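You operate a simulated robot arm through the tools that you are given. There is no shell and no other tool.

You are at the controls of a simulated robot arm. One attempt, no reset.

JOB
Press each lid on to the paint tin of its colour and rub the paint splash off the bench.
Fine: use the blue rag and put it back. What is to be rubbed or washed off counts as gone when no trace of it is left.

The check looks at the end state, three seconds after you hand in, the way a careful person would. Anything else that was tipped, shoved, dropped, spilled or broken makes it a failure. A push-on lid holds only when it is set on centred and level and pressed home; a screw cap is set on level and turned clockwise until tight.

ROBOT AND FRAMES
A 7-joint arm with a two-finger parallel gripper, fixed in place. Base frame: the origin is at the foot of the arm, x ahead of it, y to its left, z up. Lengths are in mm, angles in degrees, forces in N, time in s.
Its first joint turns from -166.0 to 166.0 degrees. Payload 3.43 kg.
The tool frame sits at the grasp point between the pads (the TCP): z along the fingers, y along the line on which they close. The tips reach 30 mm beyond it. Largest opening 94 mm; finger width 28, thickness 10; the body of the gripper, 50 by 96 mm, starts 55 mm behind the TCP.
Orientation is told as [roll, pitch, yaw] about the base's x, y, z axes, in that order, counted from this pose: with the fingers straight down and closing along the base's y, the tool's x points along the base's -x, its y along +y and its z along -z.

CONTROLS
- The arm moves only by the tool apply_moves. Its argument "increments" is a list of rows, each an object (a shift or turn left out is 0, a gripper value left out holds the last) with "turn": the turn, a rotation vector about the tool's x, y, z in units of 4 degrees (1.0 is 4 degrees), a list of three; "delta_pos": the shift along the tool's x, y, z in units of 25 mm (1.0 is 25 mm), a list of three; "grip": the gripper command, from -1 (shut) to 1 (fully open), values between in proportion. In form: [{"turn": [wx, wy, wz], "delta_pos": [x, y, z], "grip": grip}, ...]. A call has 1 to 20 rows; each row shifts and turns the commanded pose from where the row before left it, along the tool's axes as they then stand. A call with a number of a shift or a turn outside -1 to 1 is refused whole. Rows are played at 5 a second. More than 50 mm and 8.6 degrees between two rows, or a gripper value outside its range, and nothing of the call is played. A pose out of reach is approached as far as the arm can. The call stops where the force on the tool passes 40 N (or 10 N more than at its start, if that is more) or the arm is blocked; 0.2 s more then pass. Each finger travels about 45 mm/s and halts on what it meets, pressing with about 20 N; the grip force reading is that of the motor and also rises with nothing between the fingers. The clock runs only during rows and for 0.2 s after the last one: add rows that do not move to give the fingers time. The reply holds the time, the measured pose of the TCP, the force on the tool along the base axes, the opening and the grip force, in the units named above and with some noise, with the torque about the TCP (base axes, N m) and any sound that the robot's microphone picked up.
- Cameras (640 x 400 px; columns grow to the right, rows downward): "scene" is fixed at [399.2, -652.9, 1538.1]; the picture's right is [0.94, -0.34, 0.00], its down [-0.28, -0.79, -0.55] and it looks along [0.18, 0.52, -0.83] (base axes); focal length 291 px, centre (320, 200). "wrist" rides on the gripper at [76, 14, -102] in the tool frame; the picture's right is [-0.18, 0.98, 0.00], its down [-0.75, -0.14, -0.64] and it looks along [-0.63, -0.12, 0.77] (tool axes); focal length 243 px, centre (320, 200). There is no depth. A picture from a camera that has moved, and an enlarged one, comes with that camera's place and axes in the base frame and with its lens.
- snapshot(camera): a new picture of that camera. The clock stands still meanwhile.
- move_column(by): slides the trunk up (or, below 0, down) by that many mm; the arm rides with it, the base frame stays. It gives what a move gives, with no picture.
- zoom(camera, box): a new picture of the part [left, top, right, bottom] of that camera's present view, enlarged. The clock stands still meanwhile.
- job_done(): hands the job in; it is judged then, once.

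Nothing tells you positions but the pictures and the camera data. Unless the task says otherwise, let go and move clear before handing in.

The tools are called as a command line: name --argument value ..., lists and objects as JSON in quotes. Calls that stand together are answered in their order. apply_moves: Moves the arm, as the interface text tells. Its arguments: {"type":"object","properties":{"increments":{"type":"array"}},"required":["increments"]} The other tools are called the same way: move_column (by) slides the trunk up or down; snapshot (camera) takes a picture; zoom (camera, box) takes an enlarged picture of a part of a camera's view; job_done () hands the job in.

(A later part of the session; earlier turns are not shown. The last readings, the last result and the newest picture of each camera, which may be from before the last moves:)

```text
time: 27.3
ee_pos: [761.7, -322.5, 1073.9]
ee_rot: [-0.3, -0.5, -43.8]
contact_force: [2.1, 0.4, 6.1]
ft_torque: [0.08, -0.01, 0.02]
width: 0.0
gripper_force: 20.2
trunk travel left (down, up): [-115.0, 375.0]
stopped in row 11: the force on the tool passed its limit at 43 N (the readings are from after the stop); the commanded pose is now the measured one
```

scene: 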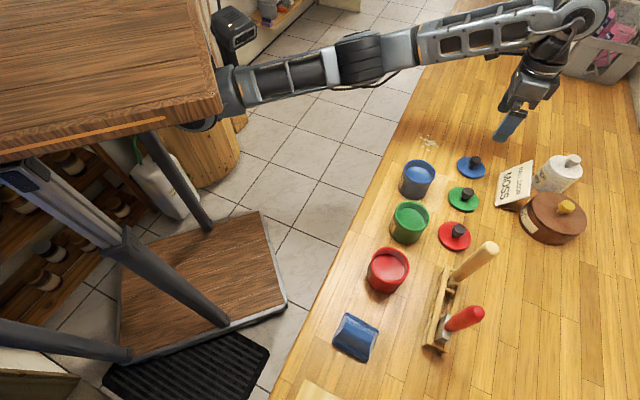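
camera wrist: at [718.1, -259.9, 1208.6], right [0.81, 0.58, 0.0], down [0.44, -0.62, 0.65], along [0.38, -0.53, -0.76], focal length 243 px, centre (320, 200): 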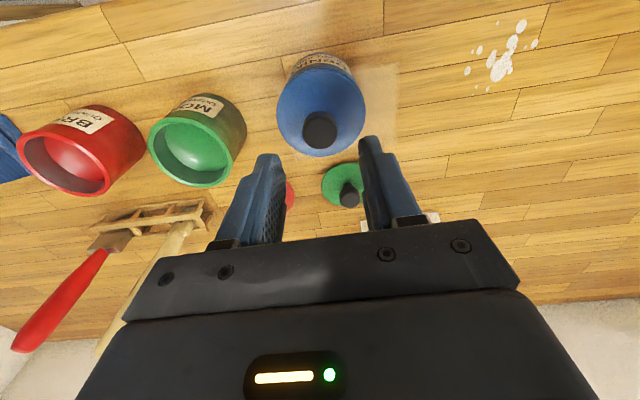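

That pressed at 43 N with no further snap, so the blue lid is home. Next I'll back off, straighten the tool and go to the green lid near (860,-397).

apply_moves --increments '[{"delta_pos": [0, 0, -1]}, {"delta_pos": [0, 0, -0.8], "turn": [0.033, 0.142, 0], "grip": 0.6}, {"delta_pos": [-0.82, 0.095, 0]}, {"delta_pos": [-0.82, 0.095, 0]}, {"delta_pos": [-0.82, 0.095, 0]}, {"delta_pos": [-0.82, 0.095, 0]}, {"delta_pos": [-0.82, 0.095, 0]}, {"delta_pos": [-0.82, 0.095, 0]}, {}]'

snapshot --camera "wrist"

snapshot --camera "scene"

```text
time: 29.3
ee_pos: [861.0, -397.7, 1118.1]
ee_rot: [-0.3, 0.1, -43.9]
contact_force: [0.0, 0.7, -0.2]
ft_torque: [0.01, 0.0, 0.02]
width: 75.5
gripper_force: 0.1
trunk travel left (down, up): [-115.0, 375.0]
```

```text
taken
camera wrist: at [816.9, -335.2, 1221.1], right [0.81, 0.58, -0.01], down [0.45, -0.62, 0.64], along [0.37, -0.52, -0.77], focal length 243 px, centre (320, 200)
```

wrist: 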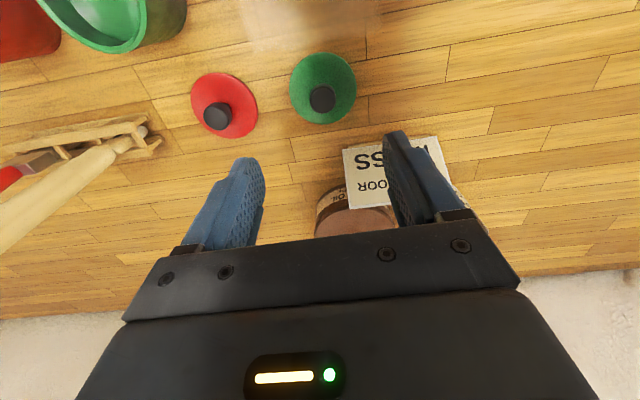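

```text
taken
```

scene: 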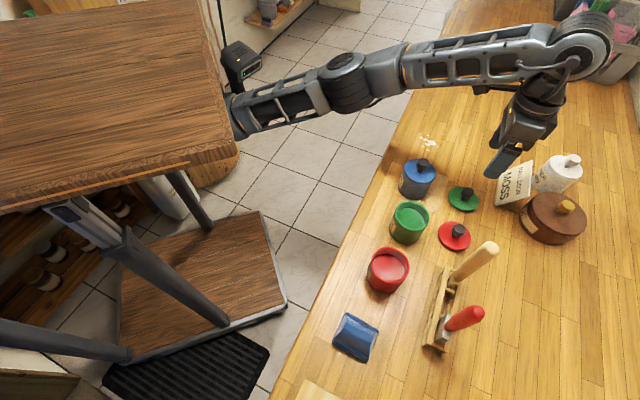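

The green lid is about 3 mm off the axis. I'll correct that and the slight roll, come down halfway and re-check.

apply_moves --increments '[{"delta_pos": [-0.06, 0.1, 0.6], "turn": [-0.054, 0.052, 0], "grip": 0.3}, {"delta_pos": [0, 0, 1]}, {"delta_pos": [0, 0, 1]}, {"delta_pos": [0, 0, 1]}, {}]'

zoom --camera "wrist" --box '[240, 60, 400, 160]'

```text
time: 30.5
ee_pos: [862.5, -396.8, 1028.1]
ee_rot: [-0.3, 0.3, -43.8]
contact_force: [-0.7, -0.9, -0.5]
ft_torque: [0.01, -0.02, -0.03]
width: 61.2
gripper_force: 0.0
trunk travel left (down, up): [-115.0, 375.0]
```

```text
4.00 times, centred on (320, 110) of wrist
camera zoom: at [818.6, -334.4, 1132.2], right [0.81, 0.58, 0.0], down [0.45, -0.63, 0.64], along [0.37, -0.52, -0.77], focal length 970 px, centre (320, 560)
```

zoom: 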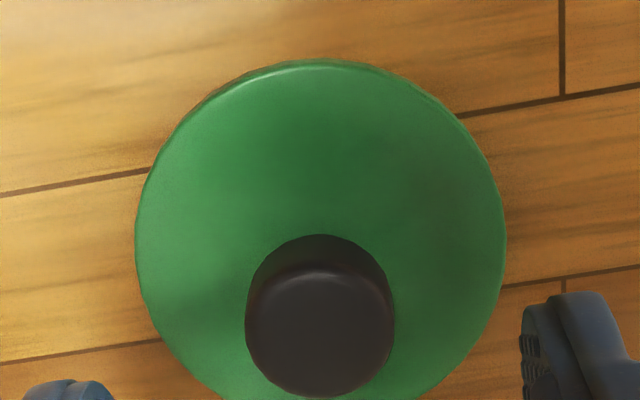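

Centred sideways, and about 1 mm to go outward. I'll correct the tilt, descend and close on the knob.

apply_moves --increments '[{"delta_pos": [-0.04, 0, 0.7], "turn": [-0.106, 0, 0]}, {"delta_pos": [0, 0, 0.7]}, {"delta_pos": [0, 0, 0.35]}, {"delta_pos": [0, 0, 0.12]}, {}]'

zoom --camera "wrist" --box '[200, 60, 440, 210]'

```text
time: 31.7
ee_pos: [864.2, -396.2, 983.3]
ee_rot: [0.3, 0.4, -43.8]
contact_force: [0.2, -0.3, -0.2]
ft_torque: [0.01, 0.0, 0.02]
width: 61.1
gripper_force: 0.0
trunk travel left (down, up): [-115.0, 375.0]
```

```text
2.67 times, centred on (320, 135) of wrist
camera zoom: at [818.5, -335.2, 1085.0], right [0.81, 0.58, 0.0], down [0.45, -0.63, 0.64], along [0.37, -0.52, -0.77], focal length 647 px, centre (320, 373)
```

zoom: 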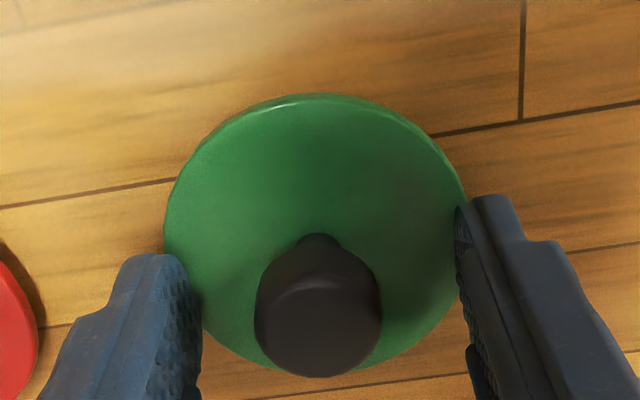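

Knob is between the fingers. Lowering 2 mm and closing.

apply_moves --increments '[{"delta_pos": [0, 0, 0.09]}, {"grip": -0.2}, {"grip": -0.2}, {"grip": -1}, {"grip": -1}, {"grip": -1}, {"grip": -1}]'

apply_moves --increments '[{}]'

apply_moves --increments '[{}]'

```text
time: 33.3
ee_pos: [863.2, -395.2, 981.0]
ee_rot: [0.4, 0.4, -43.8]
contact_force: [8.8, 6.9, 30.4]
ft_torque: [0.07, -0.28, 0.05]
width: 25.3
gripper_force: 20.0
trunk travel left (down, up): [-115.0, 375.0]
```

```text
time: 33.7
ee_pos: [864.3, -395.5, 981.1]
ee_rot: [0.2, 0.3, -43.8]
contact_force: [9.3, 8.9, 32.1]
ft_torque: [0.12, -0.3, 0.05]
width: 25.0
gripper_force: 20.0
trunk travel left (down, up): [-115.0, 375.0]
```

```text
time: 34.1
ee_pos: [863.0, -396.2, 980.4]
ee_rot: [0.3, 0.4, -43.8]
contact_force: [8.1, 9.8, 32.9]
ft_torque: [0.12, -0.21, 0.03]
width: 25.0
gripper_force: 20.2
trunk travel left (down, up): [-115.0, 375.0]
```

The fingertips are pushing on the lid disc and the knob is slightly to one side, giving a 30 N upward reading. I'll open, rise 2 mm, re-centre, level the tool and grip again.

apply_moves --increments '[{"grip": 0.1}, {"grip": 0.1}, {"delta_pos": [0, 0.04, -0.1], "turn": [-0.01, -0.119, 0]}, {}]'

apply_moves --increments '[{}]'

zoom --camera "wrist" --box '[200, 60, 440, 210]'

```text
time: 35.1
ee_pos: [863.2, -395.3, 981.1]
ee_rot: [0.3, -0.1, -44.0]
contact_force: [-2.2, -0.4, 16.0]
ft_torque: [-0.04, 0.11, -0.04]
width: 47.8
gripper_force: 0.0
trunk travel left (down, up): [-115.0, 375.0]
```

```text
time: 35.5
ee_pos: [864.3, -396.2, 979.9]
ee_rot: [0.3, -0.1, -43.8]
contact_force: [-0.9, 1.0, 10.1]
ft_torque: [-0.01, 0.11, -0.01]
width: 49.3
gripper_force: 0.1
trunk travel left (down, up): [-115.0, 375.0]
```

```text
2.67 times, centred on (320, 135) of wrist
camera zoom: at [818.3, -333.5, 1084.0], right [0.81, 0.58, 0.01], down [0.44, -0.63, 0.64], along [0.38, -0.52, -0.77], focal length 647 px, centre (320, 373)
```

zoom: 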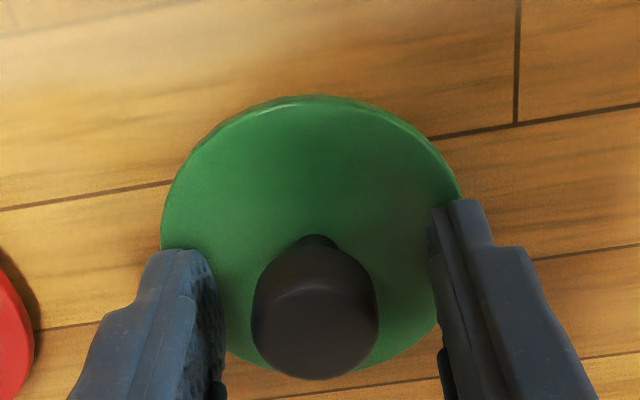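

Fingertips still rest lightly on the disc. I'll rise a further 2 mm, shift back 1 mm and grip.

apply_moves --increments '[{"delta_pos": [0, -0.04, -0.1]}, {}]'

apply_moves --increments '[{"grip": -0.3}, {"grip": -0.3}, {"grip": -1}, {"grip": -1}, {"grip": -1}, {"grip": -1}]'

```text
time: 36.1
ee_pos: [864.3, -397.3, 983.5]
ee_rot: [0.3, -0.2, -43.9]
contact_force: [-0.4, -0.3, 0.2]
ft_torque: [-0.01, -0.01, 0.01]
width: 51.7
gripper_force: 0.1
trunk travel left (down, up): [-115.0, 375.0]
```

```text
time: 37.5
ee_pos: [863.4, -396.4, 983.8]
ee_rot: [0.3, -0.2, -43.8]
contact_force: [0.1, -0.7, 0.0]
ft_torque: [-0.06, 0.03, -0.01]
width: 24.9
gripper_force: 19.9
trunk travel left (down, up): [-115.0, 375.0]
```

Clean grip with no side force. Lifting and carrying the lid high over to the green tin at about (687,-423).

apply_moves --increments '[{"delta_pos": [0, 0, -0.3]}, {"delta_pos": [0, 0, -1]}, {"delta_pos": [0, 0, -1]}, {"delta_pos": [0, 0, -1]}, {"delta_pos": [0, 0, -0.9]}, {"delta_pos": [0.622, -0.811, 0]}, {"delta_pos": [0.622, -0.811, 0]}, {"delta_pos": [0.622, -0.811, 0]}, {"delta_pos": [0.622, -0.811, 0]}, {"delta_pos": [0.622, -0.811, 0]}, {"delta_pos": [0.622, -0.811, 0]}, {"delta_pos": [0.622, -0.811, 0]}, {}]'

zoom --camera "wrist" --box '[240, 40, 400, 140]'

zoom --camera "scene" --box '[372, 180, 468, 240]'

```text
time: 40.3
ee_pos: [685.6, -423.8, 1087.4]
ee_rot: [0.3, -0.1, -43.8]
contact_force: [1.2, -0.2, -0.8]
ft_torque: [-0.03, -0.02, 0.01]
width: 24.9
gripper_force: 19.5
trunk travel left (down, up): [-115.0, 375.0]
```

```text
4.00 times, centred on (320, 90) of wrist
camera zoom: at [638.8, -361.5, 1190.9], right [0.81, 0.58, 0.01], down [0.44, -0.63, 0.64], along [0.38, -0.52, -0.77], focal length 970 px, centre (320, 640)
```

zoom: 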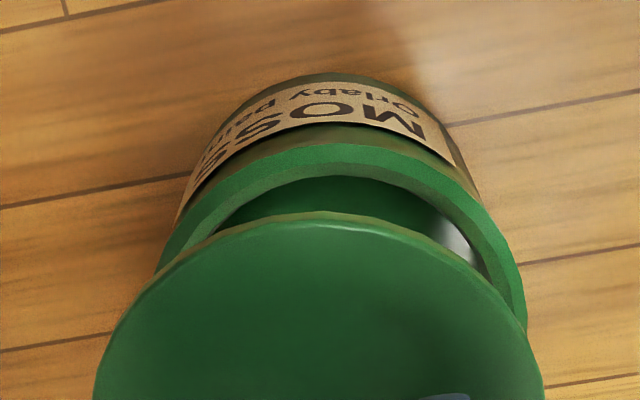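

```text
6.67 times, centred on (420, 210) of scene
camera zoom: at [399.2, -652.9, 1538.1], right [0.94, -0.34, 0.0], down [-0.28, -0.79, -0.55], along [0.18, 0.52, -0.83], focal length 1938 px, centre (-347, 133)
```

zoom: 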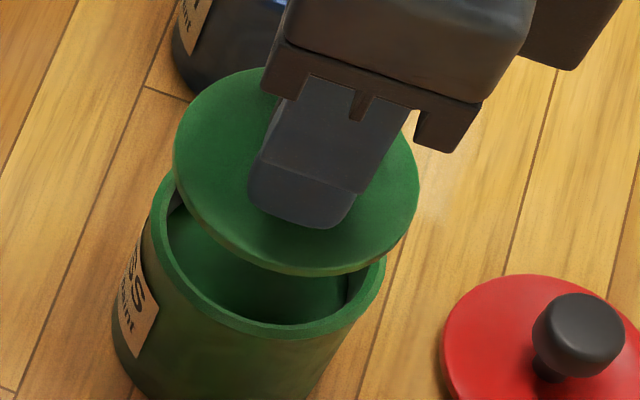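

The lid is a couple of mm off from the tin: it needs to go roughly 2.5 mm outward and 2 mm along the bench. I'll correct, come down to 10 mm above the rim and re-check.

apply_moves --increments '[{"delta_pos": [-0.1, 0.09, 0.4]}, {"delta_pos": [0, 0, 0.5]}, {"delta_pos": [0, 0, 0.3]}, {}]'

zoom --camera "wrist" --box '[240, 50, 400, 150]'

zoom --camera "scene" --box '[380, 195, 444, 235]'

```text
time: 41.3
ee_pos: [688.6, -423.1, 1058.7]
ee_rot: [0.3, -0.1, -43.8]
contact_force: [0.3, -0.2, -0.5]
ft_torque: [0.01, 0.05, -0.02]
width: 25.1
gripper_force: 20.0
trunk travel left (down, up): [-115.0, 375.0]
```

```text
4.00 times, centred on (320, 100) of wrist
camera zoom: at [643.1, -362.3, 1161.2], right [0.81, 0.58, 0.01], down [0.44, -0.63, 0.64], along [0.38, -0.52, -0.77], focal length 970 px, centre (320, 600)
```

zoom: 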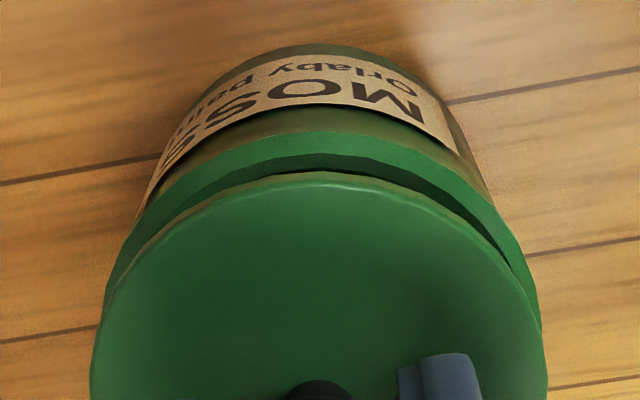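

```text
10.00 times, centred on (412, 215) of scene
camera zoom: at [399.2, -652.9, 1538.1], right [0.94, -0.34, 0.0], down [-0.28, -0.79, -0.55], along [0.18, 0.52, -0.83], focal length 2906 px, centre (-600, 50)
```

zoom: 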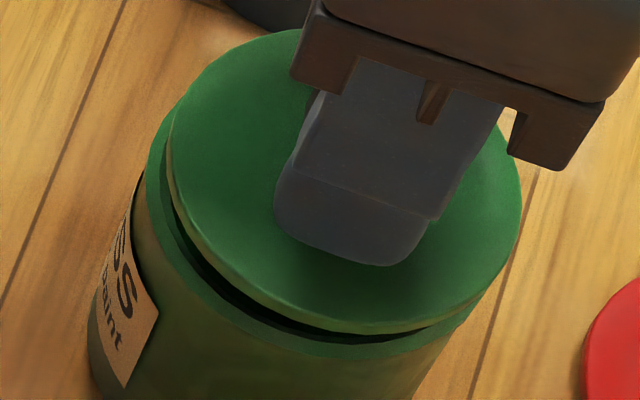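

Very well centred now (within half a mm). I'll lower in small steps until it presses home.

apply_moves --increments '[{"delta_pos": [0.01, 0.016, 0.16]}, {"delta_pos": [0, 0, 0.16]}, {"delta_pos": [0, 0, 0.04]}, {"delta_pos": [0, 0, 0.04]}, {"delta_pos": [0, 0, 0.04]}, {"delta_pos": [0, 0, 0.04]}, {}]'

```text
time: 42.9
ee_pos: [689.0, -424.2, 1046.9]
ee_rot: [0.3, -0.2, -43.8]
contact_force: [1.1, -0.2, 6.3]
ft_torque: [-0.18, 0.12, 0.0]
width: 25.1
gripper_force: 19.8
trunk travel left (down, up): [-115.0, 375.0]
```

It first touches on one side, so the lid is very slightly tilted. I'll level the tool and continue pressing.

apply_moves --increments '[{"delta_pos": [0, 0, -0.06]}, {"turn": [0.089, -0.016, 0]}, {"delta_pos": [0, 0, 0.06]}, {"delta_pos": [0, 0, 0.04]}, {}]'

```text
time: 44.1
ee_pos: [688.7, -423.6, 1046.1]
ee_rot: [-0.1, -0.3, -43.8]
contact_force: [4.7, -4.1, 18.4]
ft_torque: [0.19, -0.02, -0.02]
width: 24.7
gripper_force: 20.8
trunk travel left (down, up): [-115.0, 375.0]
```

Load is now near my side again, same as with the blue one. Shifting 0.5 mm outward and pressing further.

apply_moves --increments '[{"delta_pos": [-0.02, 0, -0.06]}, {"delta_pos": [0, 0, 0.06]}, {"delta_pos": [0, 0, 0.04]}, {"delta_pos": [0, 0, 0.04]}, {"delta_pos": [0, 0, 0.04]}, {}]'

zoom --camera "wrist" --box '[240, 60, 400, 160]'

zoom --camera "scene" --box '[380, 195, 444, 235]'

```text
time: 45.5
ee_pos: [688.5, -423.6, 1043.2]
ee_rot: [0.0, -0.3, -43.8]
contact_force: [0.4, -0.9, 31.5]
ft_torque: [0.18, 0.02, 0.01]
width: 24.9
gripper_force: 19.7
trunk travel left (down, up): [-115.0, 375.0]
```

```text
4.00 times, centred on (320, 110) of wrist
camera zoom: at [643.5, -360.7, 1146.1], right [0.81, 0.58, 0.0], down [0.44, -0.62, 0.65], along [0.38, -0.53, -0.76], focal length 970 px, centre (320, 560)
```

zoom: 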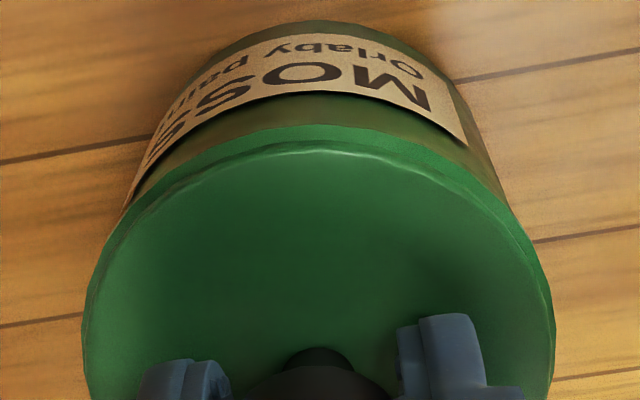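

```text
10.00 times, centred on (412, 215) of scene
camera zoom: at [399.2, -652.9, 1538.1], right [0.94, -0.34, 0.0], down [-0.28, -0.79, -0.55], along [0.18, 0.52, -0.83], focal length 2906 px, centre (-600, 50)
```

zoom: 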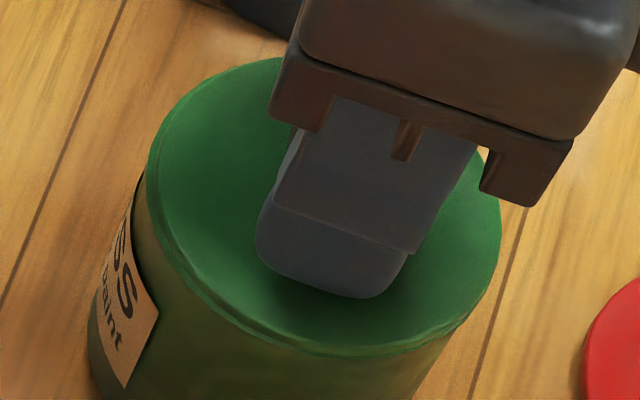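

The lid has gone further in but no snap yet. Pressing on a little more.

apply_moves --increments '[{"delta_pos": [0, 0, 0.04]}, {"delta_pos": [0, 0, 0.04]}, {"delta_pos": [0, 0, 0.04]}, {}]'

```text
time: 45.9
ee_pos: [688.8, -424.4, 1043.2]
ee_rot: [0.1, -0.5, -43.8]
contact_force: [1.7, 0.5, 6.5]
ft_torque: [0.19, 0.09, -0.04]
width: 24.9
gripper_force: 19.9
trunk travel left (down, up): [-115.0, 375.0]
stopped in row 2: the force on the tool passed its limit at 44 N (the readings are from after the stop); the commanded pose is now the measured one
```

It hit the force limit. I'll let go, then press from above on the knob with closed fingers, where it won't slip.

apply_moves --increments '[{"grip": 0}, {"grip": 0}, {"grip": 0}, {"grip": 0}, {"delta_pos": [0, 0, -0.5]}, {"delta_pos": [0, 0, -1]}, {"delta_pos": [0, 0, -1]}, {}]'

snapshot --camera "wrist"

zoom --camera "scene" --box '[372, 190, 452, 250]'

```text
time: 47.7
ee_pos: [687.7, -424.4, 1106.4]
ee_rot: [0.0, -0.4, -43.8]
contact_force: [0.2, -0.4, 0.6]
ft_torque: [-0.01, -0.04, -0.01]
width: 46.7
gripper_force: 0.0
trunk travel left (down, up): [-115.0, 375.0]
heard: snap
```

```text
taken
camera wrist: at [641.8, -360.7, 1208.4], right [0.81, 0.58, 0.0], down [0.44, -0.62, 0.65], along [0.38, -0.53, -0.76], focal length 243 px, centre (320, 200)
```

wrist: 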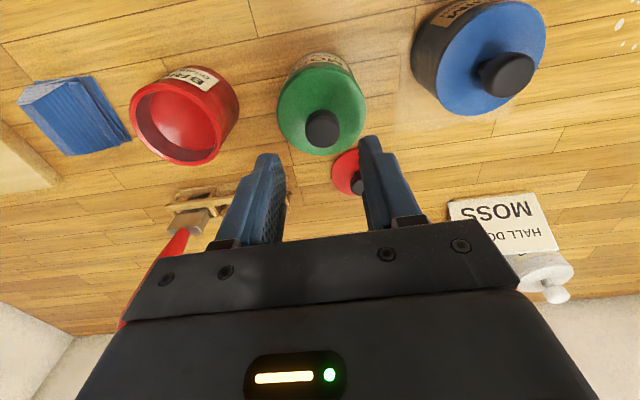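

```text
6.67 times, centred on (412, 220) of scene
camera zoom: at [399.2, -652.9, 1538.1], right [0.94, -0.34, 0.0], down [-0.28, -0.79, -0.55], along [0.18, 0.52, -0.83], focal length 1938 px, centre (-293, 67)
```

zoom: 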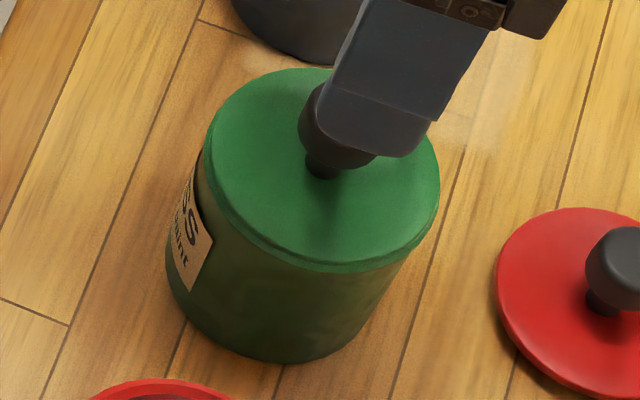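

Another snap, and the green lid sits flat. I'll confirm by pressing on its knob with closed fingers.

apply_moves --increments '[{"turn": [0.07, 0.072, 0], "grip": -1}, {"grip": -1}, {"grip": -1}, {"delta_pos": [0, 0, 0.5]}, {"delta_pos": [0, 0, 0.5]}, {"delta_pos": [0, 0, 0.08]}, {"delta_pos": [0, 0, 0.04]}, {"delta_pos": [0, 0, 0.04]}, {"delta_pos": [0, 0, 0.04]}, {"delta_pos": [0, 0, 0.04]}, {"delta_pos": [0, 0, 0.04]}, {"delta_pos": [0, 0, 0.04]}, {"delta_pos": [0, 0, 0.04]}, {"delta_pos": [0, 0, 0.04]}, {}]'

apply_moves --increments '[{"delta_pos": [0, 0, -1]}, {}]'

zoom --camera "scene" --box '[384, 140, 448, 250]'

```text
time: 50.9
ee_pos: [687.0, -423.8, 1073.7]
ee_rot: [-0.3, -0.3, -43.8]
contact_force: [6.0, -6.3, 33.2]
ft_torque: [-0.07, -0.14, -0.03]
width: 0.1
gripper_force: 20.0
trunk travel left (down, up): [-115.0, 375.0]
```

```text
time: 51.5
ee_pos: [687.9, -423.5, 1094.7]
ee_rot: [-0.3, 0.0, -43.9]
contact_force: [0.8, -0.3, -0.8]
ft_torque: [0.0, 0.02, 0.01]
width: 0.1
gripper_force: 20.0
trunk travel left (down, up): [-115.0, 375.0]
```

```text
3.64 times, centred on (416, 195) of scene
camera zoom: at [399.2, -652.9, 1538.1], right [0.94, -0.34, 0.0], down [-0.28, -0.79, -0.55], along [0.18, 0.52, -0.83], focal length 1057 px, centre (-29, 218)
```

zoom: 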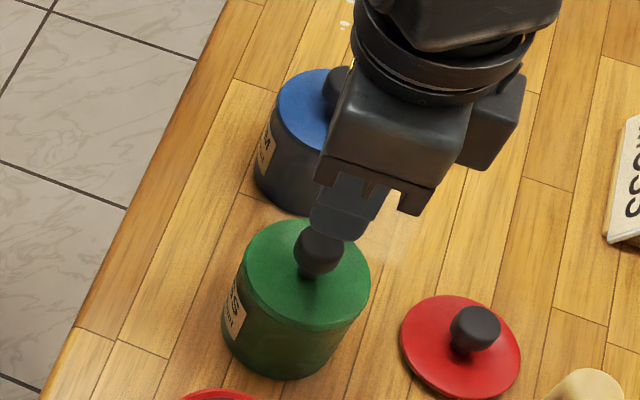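

Both lids sit at the same height, pressed with 33–43 N. Next is the red lid at about (782,-477); the two upright tool handles reach z≈1096, so I'll stay clear of them.

apply_moves --increments '[{"delta_pos": [0, 0, -1], "turn": [-0.054, 0.052, 0], "grip": 0.3}, {"delta_pos": [-0.84, 0.218, 0]}, {"delta_pos": [-0.84, 0.218, 0]}, {"delta_pos": [-0.84, 0.218, 0]}, {"delta_pos": [-0.84, 0.218, 0]}, {"delta_pos": [-0.84, 0.218, 0]}, {}]'

snapshot --camera "wrist"

snapshot --camera "scene"

```text
time: 53.1
ee_pos: [783.2, -477.4, 1121.1]
ee_rot: [-0.1, 0.1, -43.8]
contact_force: [-0.9, 0.2, -0.4]
ft_torque: [0.03, -0.01, -0.02]
width: 60.9
gripper_force: 0.1
trunk travel left (down, up): [-115.0, 375.0]
```

```text
taken
camera wrist: at [738.3, -414.5, 1224.4], right [0.81, 0.58, 0.0], down [0.45, -0.62, 0.64], along [0.37, -0.52, -0.77], focal length 243 px, centre (320, 200)
```

wrist: 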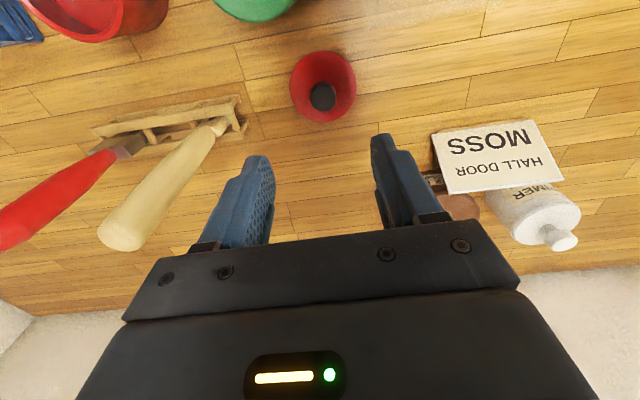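

```text
taken
```

scene: 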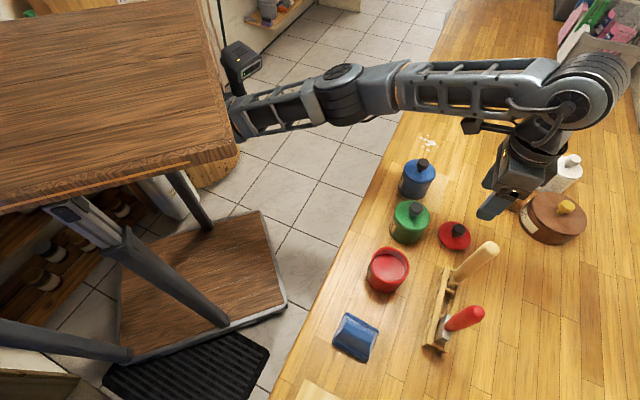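

Offset is about 3.5 mm along the bench. Correcting and coming down, well clear of the handles.

apply_moves --increments '[{"delta_pos": [-0.026, 0.14, 0.72], "turn": [-0.02, 0.0, 0]}, {"delta_pos": [0, 0, 1]}, {"delta_pos": [0, 0, 1]}, {"delta_pos": [0, 0, 1]}, {}]'

zoom --camera "wrist" --box '[240, 60, 400, 160]'

```text
time: 54.3
ee_pos: [787.0, -474.9, 1028.9]
ee_rot: [0.0, 0.1, -43.8]
contact_force: [0.5, 0.3, -0.6]
ft_torque: [0.04, 0.02, 0.02]
width: 61.0
gripper_force: 0.1
trunk travel left (down, up): [-115.0, 375.0]
```

```text
4.00 times, centred on (320, 110) of wrist
camera zoom: at [740.7, -412.3, 1131.3], right [0.81, 0.58, 0.0], down [0.45, -0.62, 0.64], along [0.37, -0.52, -0.77], focal length 970 px, centre (320, 560)
```

zoom: 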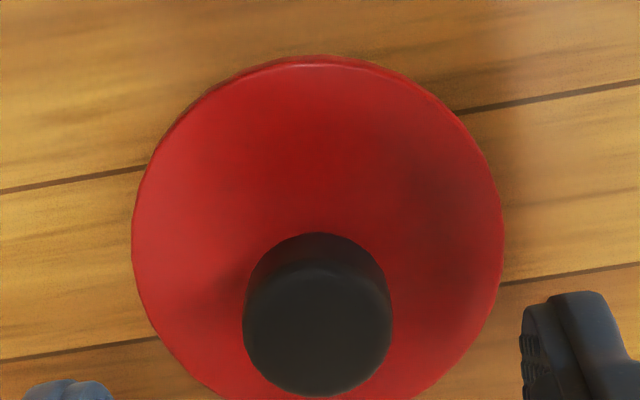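

Well aligned. Descending to gripping height (tips just clear of the disc) and closing.

apply_moves --increments '[{"delta_pos": [0, -0.02, 0.8]}, {"delta_pos": [0, 0, 0.7]}, {"delta_pos": [0, 0, 0.3]}, {}]'

apply_moves --increments '[{"grip": -0.3}, {"grip": -0.3}, {"grip": -1}, {"grip": -1}, {"grip": -1}, {"grip": -1}]'

zoom --camera "wrist" --box '[200, 60, 440, 210]'

```text
time: 55.3
ee_pos: [784.6, -474.6, 983.4]
ee_rot: [0.1, 0.1, -43.7]
contact_force: [-0.4, 0.2, 0.3]
ft_torque: [0.0, -0.06, 0.02]
width: 61.4
gripper_force: 0.1
trunk travel left (down, up): [-115.0, 375.0]
```

```text
time: 56.7
ee_pos: [785.6, -473.8, 983.6]
ee_rot: [0.0, 0.1, -43.8]
contact_force: [-0.1, 1.0, -0.2]
ft_torque: [0.01, -0.01, 0.02]
width: 24.4
gripper_force: 20.5
trunk travel left (down, up): [-115.0, 375.0]
```

```text
2.67 times, centred on (320, 135) of wrist
camera zoom: at [739.7, -412.0, 1086.3], right [0.81, 0.58, 0.0], down [0.45, -0.62, 0.64], along [0.37, -0.52, -0.77], focal length 647 px, centre (320, 373)
```

zoom: 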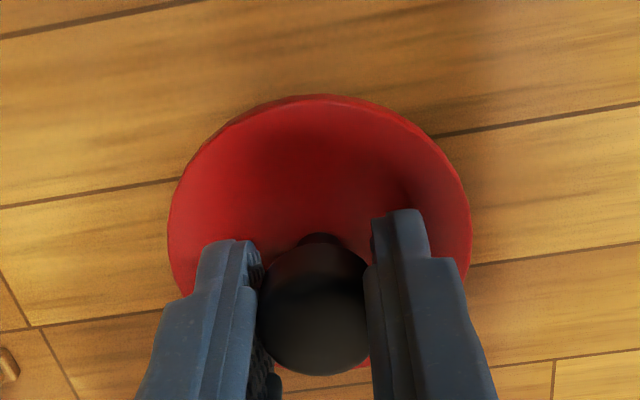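

Gripped cleanly. I'll measure the red tin again before carrying the lid over.

apply_moves --increments '[{"delta_pos": [0, 0, -0.3]}, {"delta_pos": [0, 0, -1]}, {"delta_pos": [0, 0, -1]}, {"delta_pos": [0, 0, -1]}, {"delta_pos": [0, 0, -1]}, {"delta_pos": [0, 0, -0.9]}, {}]'

zoom --camera "scene" --box '[356, 240, 420, 300]'

snapshot --camera "wrist"

```text
time: 58.3
ee_pos: [785.8, -474.3, 1112.5]
ee_rot: [-0.1, 0.0, -43.8]
contact_force: [-0.3, -0.2, 0.2]
ft_torque: [0.0, -0.02, 0.0]
width: 24.8
gripper_force: 20.2
trunk travel left (down, up): [-115.0, 375.0]
```

```text
6.67 times, centred on (388, 270) of scene
camera zoom: at [399.2, -652.9, 1538.1], right [0.94, -0.34, 0.0], down [-0.28, -0.79, -0.55], along [0.18, 0.52, -0.83], focal length 1938 px, centre (-133, -267)
```

zoom: 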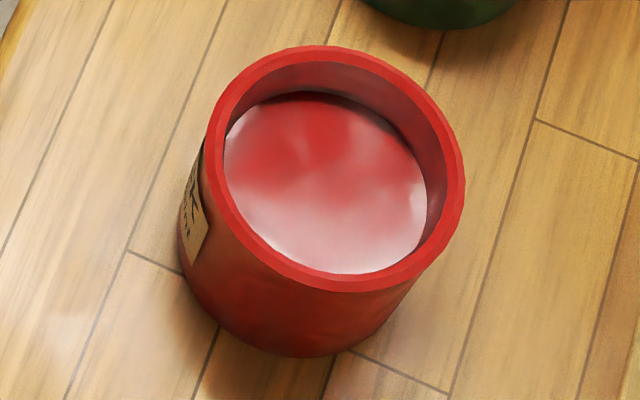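

```text
taken
camera wrist: at [740.3, -412.5, 1215.0], right [0.81, 0.58, 0.0], down [0.45, -0.62, 0.64], along [0.37, -0.52, -0.77], focal length 243 px, centre (320, 200)
```

wrist: 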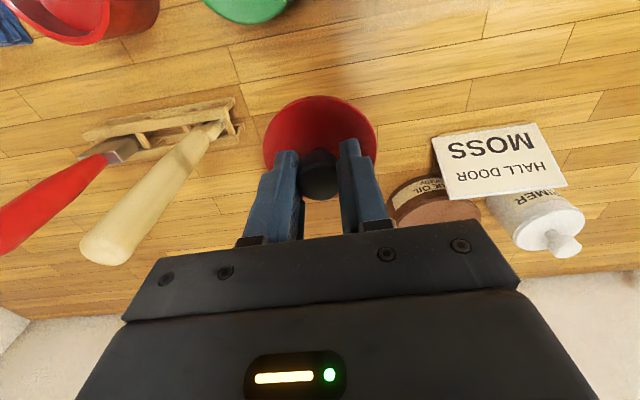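

Red tin rim centre is at about (594,-507). I'll carry the lid inward first, away from the handles, then along over the tin.

apply_moves --increments '[{"delta_pos": [1, 0, 0]}, {"delta_pos": [1, 0, 0]}, {"delta_pos": [1, 0, 0]}, {"delta_pos": [0.232, -0.895, 0]}, {"delta_pos": [0.232, -0.895, 0]}, {"delta_pos": [0.232, -0.895, 0]}, {"delta_pos": [0.232, -0.895, 0]}, {"delta_pos": [0.232, -0.895, 0]}, {"delta_pos": [0.232, -0.895, 0]}, {"delta_pos": [0.232, -0.895, 0]}, {}]'

zoom --camera "wrist" --box '[240, 30, 400, 130]'

zoom --camera "scene" --box '[340, 220, 436, 290]'

```text
time: 60.7
ee_pos: [594.2, -507.7, 1112.7]
ee_rot: [0.0, 0.2, -43.8]
contact_force: [-0.3, 0.3, -0.3]
ft_torque: [0.01, 0.0, -0.02]
width: 24.8
gripper_force: 20.3
trunk travel left (down, up): [-115.0, 375.0]
```

```text
4.00 times, centred on (320, 80) of wrist
camera zoom: at [547.9, -445.8, 1215.8], right [0.81, 0.58, 0.0], down [0.45, -0.62, 0.64], along [0.37, -0.52, -0.77], focal length 970 px, centre (320, 680)
```

zoom: 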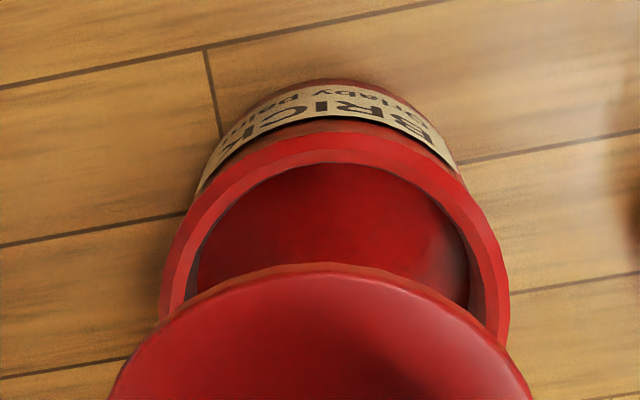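

```text
5.71 times, centred on (388, 255) of scene
camera zoom: at [399.2, -652.9, 1538.1], right [0.94, -0.34, 0.0], down [-0.28, -0.79, -0.55], along [0.18, 0.52, -0.83], focal length 1661 px, centre (-69, -114)
```

zoom: 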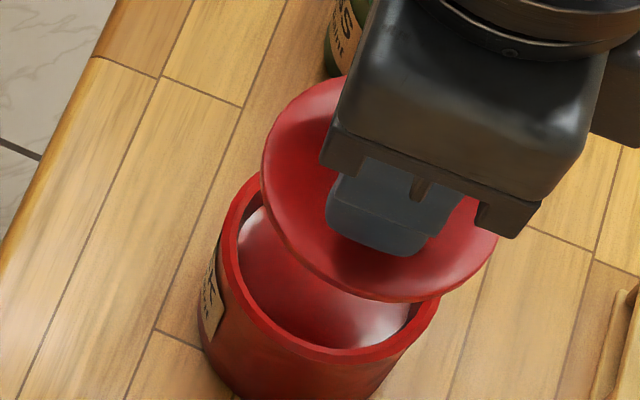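

The lid needs about 4 mm along the bench and 1.5–2 mm inward. I'll correct and come down to 10 mm above the rim.

apply_moves --increments '[{"delta_pos": [0.07, 0.16, 0.3]}, {"delta_pos": [0, 0, 0.7]}, {"delta_pos": [0, 0, 0.7]}, {"delta_pos": [0, 0, 0.45]}, {}]'

zoom --camera "wrist" --box '[240, 50, 400, 150]'

zoom --camera "scene" --box '[356, 240, 420, 280]'

```text
time: 61.9
ee_pos: [596.8, -503.4, 1059.5]
ee_rot: [0.1, 0.1, -43.8]
contact_force: [-0.3, 0.5, -0.6]
ft_torque: [0.01, 0.03, -0.02]
width: 24.6
gripper_force: 20.0
trunk travel left (down, up): [-115.0, 375.0]
```

```text
4.00 times, centred on (320, 100) of wrist
camera zoom: at [550.1, -441.2, 1162.4], right [0.81, 0.58, 0.0], down [0.45, -0.62, 0.64], along [0.37, -0.52, -0.77], focal length 970 px, centre (320, 600)
```

zoom: 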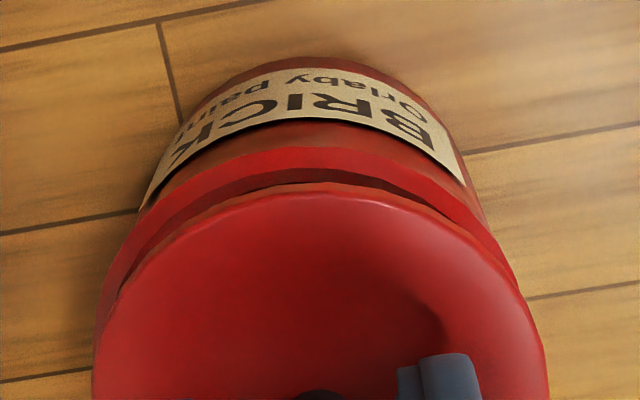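

```text
10.00 times, centred on (388, 260) of scene
camera zoom: at [399.2, -652.9, 1538.1], right [0.94, -0.34, 0.0], down [-0.28, -0.79, -0.55], along [0.18, 0.52, -0.83], focal length 2906 px, centre (-360, -400)
```

zoom: 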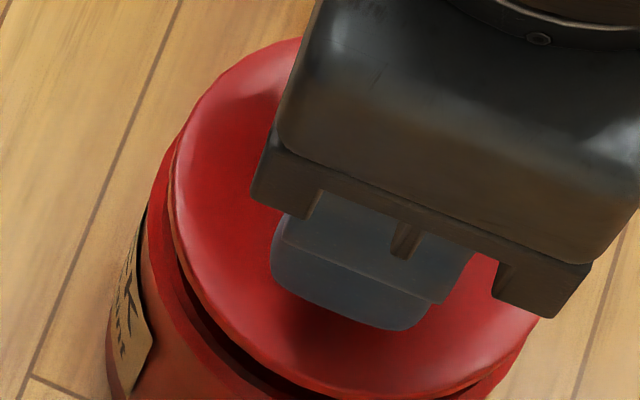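

The two views disagree slightly on the along-bench offset. I'll look closer before lowering.

zoom --camera "scene" --box '[360, 250, 424, 290]'

zoom --camera "wrist" --box '[250, 75, 330, 150]'

zoom --camera "wrist" --box '[310, 75, 390, 150]'

```text
10.00 times, centred on (392, 270) of scene
camera zoom: at [399.2, -652.9, 1538.1], right [0.94, -0.34, 0.0], down [-0.28, -0.79, -0.55], along [0.18, 0.52, -0.83], focal length 2906 px, centre (-400, -500)
```

zoom: 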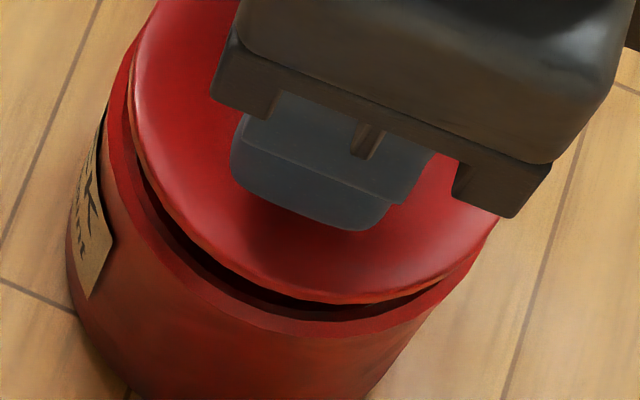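

```text
5.33 times, centred on (290, 112) of wrist
camera zoom: at [550.1, -441.2, 1162.4], right [0.81, 0.58, 0.0], down [0.45, -0.62, 0.64], along [0.37, -0.52, -0.77], focal length 1294 px, centre (480, 667)
```

zoom: 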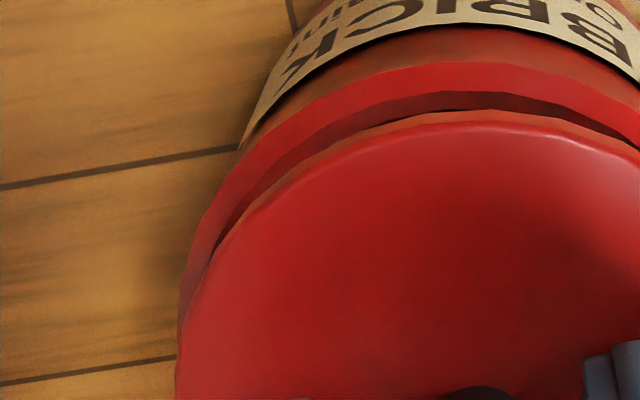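

```text
5.33 times, centred on (350, 112) of wrist
camera zoom: at [550.1, -441.2, 1162.4], right [0.81, 0.58, 0.0], down [0.45, -0.62, 0.64], along [0.37, -0.52, -0.77], focal length 1294 px, centre (160, 667)
```

zoom: 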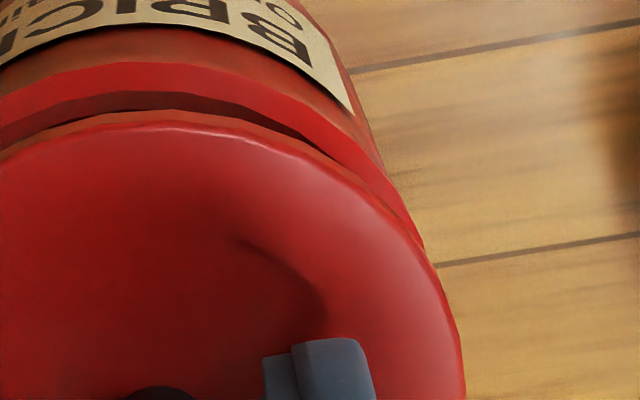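

With the perspective properly accounted for, both views agree: the lid must move ~1.6 mm back along the bench and 0.3 mm outward. Correcting and re-checking.

apply_moves --increments '[{"delta_pos": [-0.012, -0.064, 0.0]}, {}]'

zoom --camera "wrist" --box '[240, 50, 400, 150]'

zoom --camera "scene" --box '[360, 250, 424, 290]'

```text
time: 62.5
ee_pos: [593.5, -505.1, 1059.2]
ee_rot: [0.1, 0.1, -43.8]
contact_force: [0.8, 0.7, 0.2]
ft_torque: [-0.02, -0.01, 0.03]
width: 25.0
gripper_force: 20.0
trunk travel left (down, up): [-115.0, 375.0]
```

```text
4.00 times, centred on (320, 100) of wrist
camera zoom: at [548.8, -442.6, 1162.8], right [0.81, 0.58, 0.0], down [0.45, -0.62, 0.64], along [0.37, -0.52, -0.77], focal length 970 px, centre (320, 600)
```

zoom: 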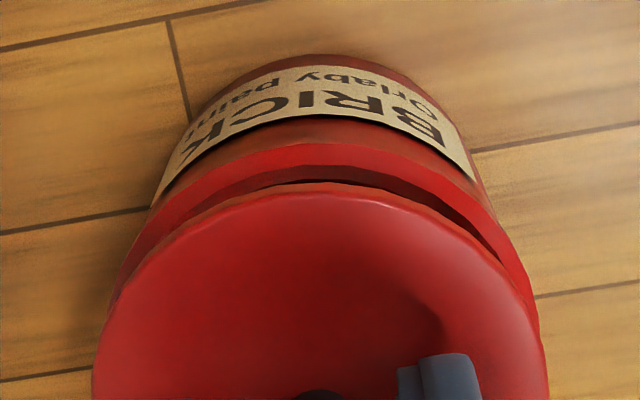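

```text
10.00 times, centred on (392, 270) of scene
camera zoom: at [399.2, -652.9, 1538.1], right [0.94, -0.34, 0.0], down [-0.28, -0.79, -0.55], along [0.18, 0.52, -0.83], focal length 2906 px, centre (-400, -500)
```

zoom: 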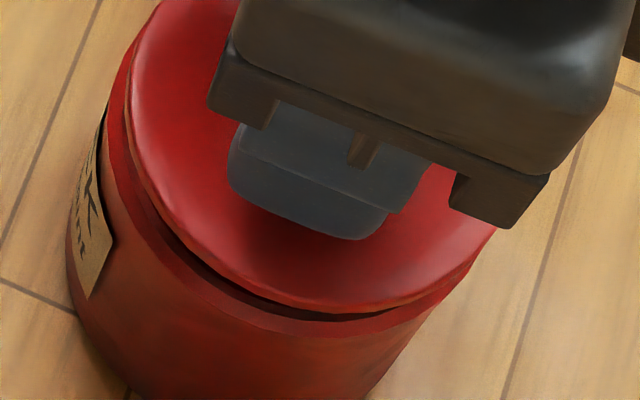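

Now centred in both views. Lowering in small steps to contact.

apply_moves --increments '[{"delta_pos": [0, 0, 0.2]}, {"delta_pos": [0, 0, 0.16]}, {"delta_pos": [0, 0, 0.04]}, {"delta_pos": [0, 0, 0.04]}, {"delta_pos": [0, 0, 0.04]}, {"delta_pos": [0, 0, 0.04]}, {}]'

```text
time: 64.1
ee_pos: [593.8, -505.2, 1046.9]
ee_rot: [0.0, 0.1, -43.9]
contact_force: [-0.2, 0.7, -0.6]
ft_torque: [0.01, 0.0, 0.03]
width: 25.0
gripper_force: 19.8
trunk travel left (down, up): [-115.0, 375.0]
```

apply_moves --increments '[{"delta_pos": [0, 0, 0.04]}, {"delta_pos": [0, 0, 0.04]}, {"delta_pos": [0, 0, 0.04]}, {}]'

zoom --camera "wrist" --box '[240, 60, 400, 160]'

zoom --camera "scene" --box '[360, 250, 424, 290]'

```text
time: 65.1
ee_pos: [592.9, -503.4, 1044.9]
ee_rot: [0.1, 0.0, -43.9]
contact_force: [9.0, 7.7, 22.8]
ft_torque: [0.22, -0.3, -0.01]
width: 25.0
gripper_force: 20.1
trunk travel left (down, up): [-115.0, 375.0]
heard: snap
```

```text
4.00 times, centred on (320, 110) of wrist
camera zoom: at [548.5, -442.0, 1147.3], right [0.81, 0.58, 0.0], down [0.45, -0.62, 0.64], along [0.37, -0.52, -0.77], focal length 970 px, centre (320, 560)
```

zoom: 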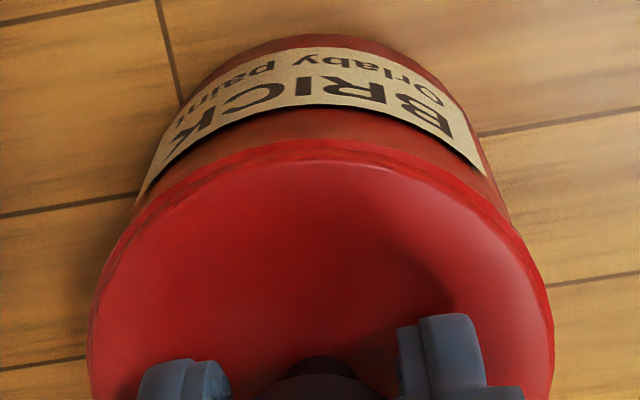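

```text
10.00 times, centred on (392, 270) of scene
camera zoom: at [399.2, -652.9, 1538.1], right [0.94, -0.34, 0.0], down [-0.28, -0.79, -0.55], along [0.18, 0.52, -0.83], focal length 2906 px, centre (-400, -500)
```

zoom: 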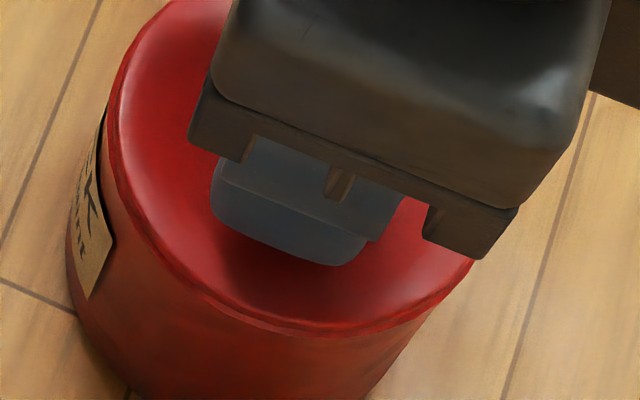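

Snap heard while pressing — the red lid is home. I'll release, rise and give it a confirming press on the knob.

apply_moves --increments '[{"grip": 0}, {"grip": 0}, {"grip": 0}, {"grip": 0}, {"delta_pos": [0, 0, -0.6]}, {"delta_pos": [0, 0, -1]}, {"delta_pos": [0, 0, -0.9]}, {}]'

snapshot --camera "wrist"

zoom --camera "scene" --box '[350, 235, 430, 305]'

```text
time: 66.9
ee_pos: [592.7, -503.7, 1107.1]
ee_rot: [0.1, 0.0, -43.8]
contact_force: [0.2, -0.2, 0.0]
ft_torque: [0.03, 0.04, 0.02]
width: 47.0
gripper_force: 0.0
trunk travel left (down, up): [-115.0, 375.0]
```

```text
taken
camera wrist: at [548.5, -441.6, 1209.3], right [0.81, 0.58, 0.0], down [0.45, -0.62, 0.64], along [0.37, -0.52, -0.77], focal length 243 px, centre (320, 200)
```

wrist: 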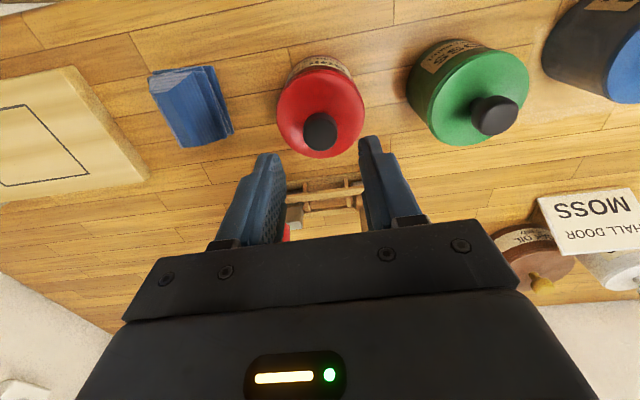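

```text
5.71 times, centred on (390, 270) of scene
camera zoom: at [399.2, -652.9, 1538.1], right [0.94, -0.34, 0.0], down [-0.28, -0.79, -0.55], along [0.18, 0.52, -0.83], focal length 1661 px, centre (-80, -200)
```

zoom: 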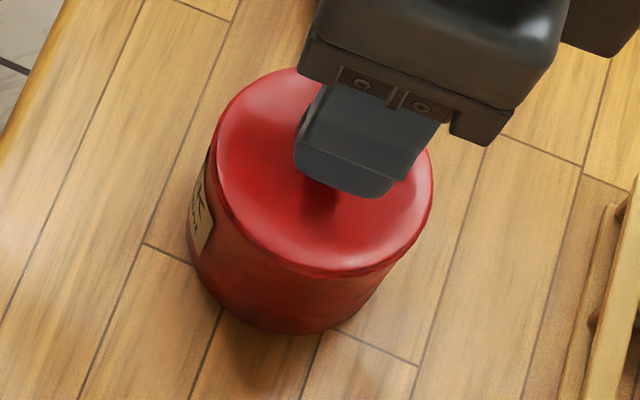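

Flush and level. Confirming press on the knob.

apply_moves --increments '[{"grip": -1}, {"grip": -1}, {"grip": -1}, {"delta_pos": [0, 0, 0.5]}, {"delta_pos": [0, 0, 0.5]}, {"delta_pos": [0, 0, 0.08]}, {"delta_pos": [0, 0, 0.04]}, {"delta_pos": [0, 0, 0.04]}, {"delta_pos": [0, 0, 0.04]}, {"delta_pos": [0, 0, 0.04]}, {"delta_pos": [0, 0, 0.04]}, {"delta_pos": [0, 0, 0.04]}, {"delta_pos": [0, 0, 0.04]}, {"delta_pos": [0, 0, 0.04]}, {}]'

apply_moves --increments '[{"delta_pos": [0, 0, -1]}, {"delta_pos": [0, 0, -1]}, {}]'

zoom --camera "wrist" --box '[120, 40, 280, 165]'

zoom --camera "scene" --box '[320, 300, 400, 370]'

```text
time: 70.2
ee_pos: [593.6, -503.8, 1074.9]
ee_rot: [-0.1, -0.4, -43.7]
contact_force: [5.5, -0.4, 10.2]
ft_torque: [0.01, -0.19, 0.05]
width: 0.0
gripper_force: 19.8
trunk travel left (down, up): [-115.0, 375.0]
stopped in row 15: the force on the tool passed its limit at 42 N (the readings are from after the stop); the commanded pose is now the measured one
```

```text
time: 71.0
ee_pos: [592.1, -505.4, 1124.3]
ee_rot: [-0.2, 0.0, -43.8]
contact_force: [0.3, -0.4, -0.7]
ft_torque: [-0.01, 0.0, 0.04]
width: 0.2
gripper_force: 20.1
trunk travel left (down, up): [-115.0, 375.0]
```

```text
3.20 times, centred on (200, 102) of wrist
camera zoom: at [546.9, -442.5, 1226.6], right [0.81, 0.58, 0.0], down [0.45, -0.62, 0.64], along [0.37, -0.52, -0.76], focal length 776 px, centre (704, 512)
```

zoom: 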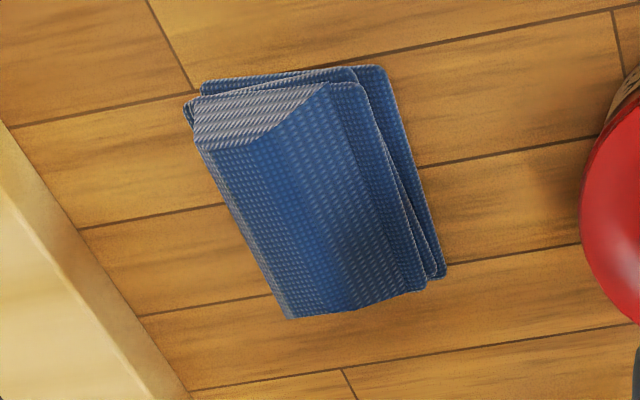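

```text
5.71 times, centred on (360, 335) of scene
camera zoom: at [399.2, -652.9, 1538.1], right [0.94, -0.34, 0.0], down [-0.28, -0.79, -0.55], along [0.18, 0.52, -0.83], focal length 1661 px, centre (91, -571)
```

zoom: 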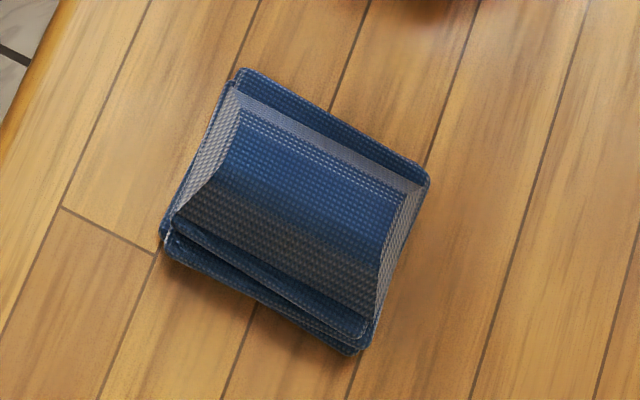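

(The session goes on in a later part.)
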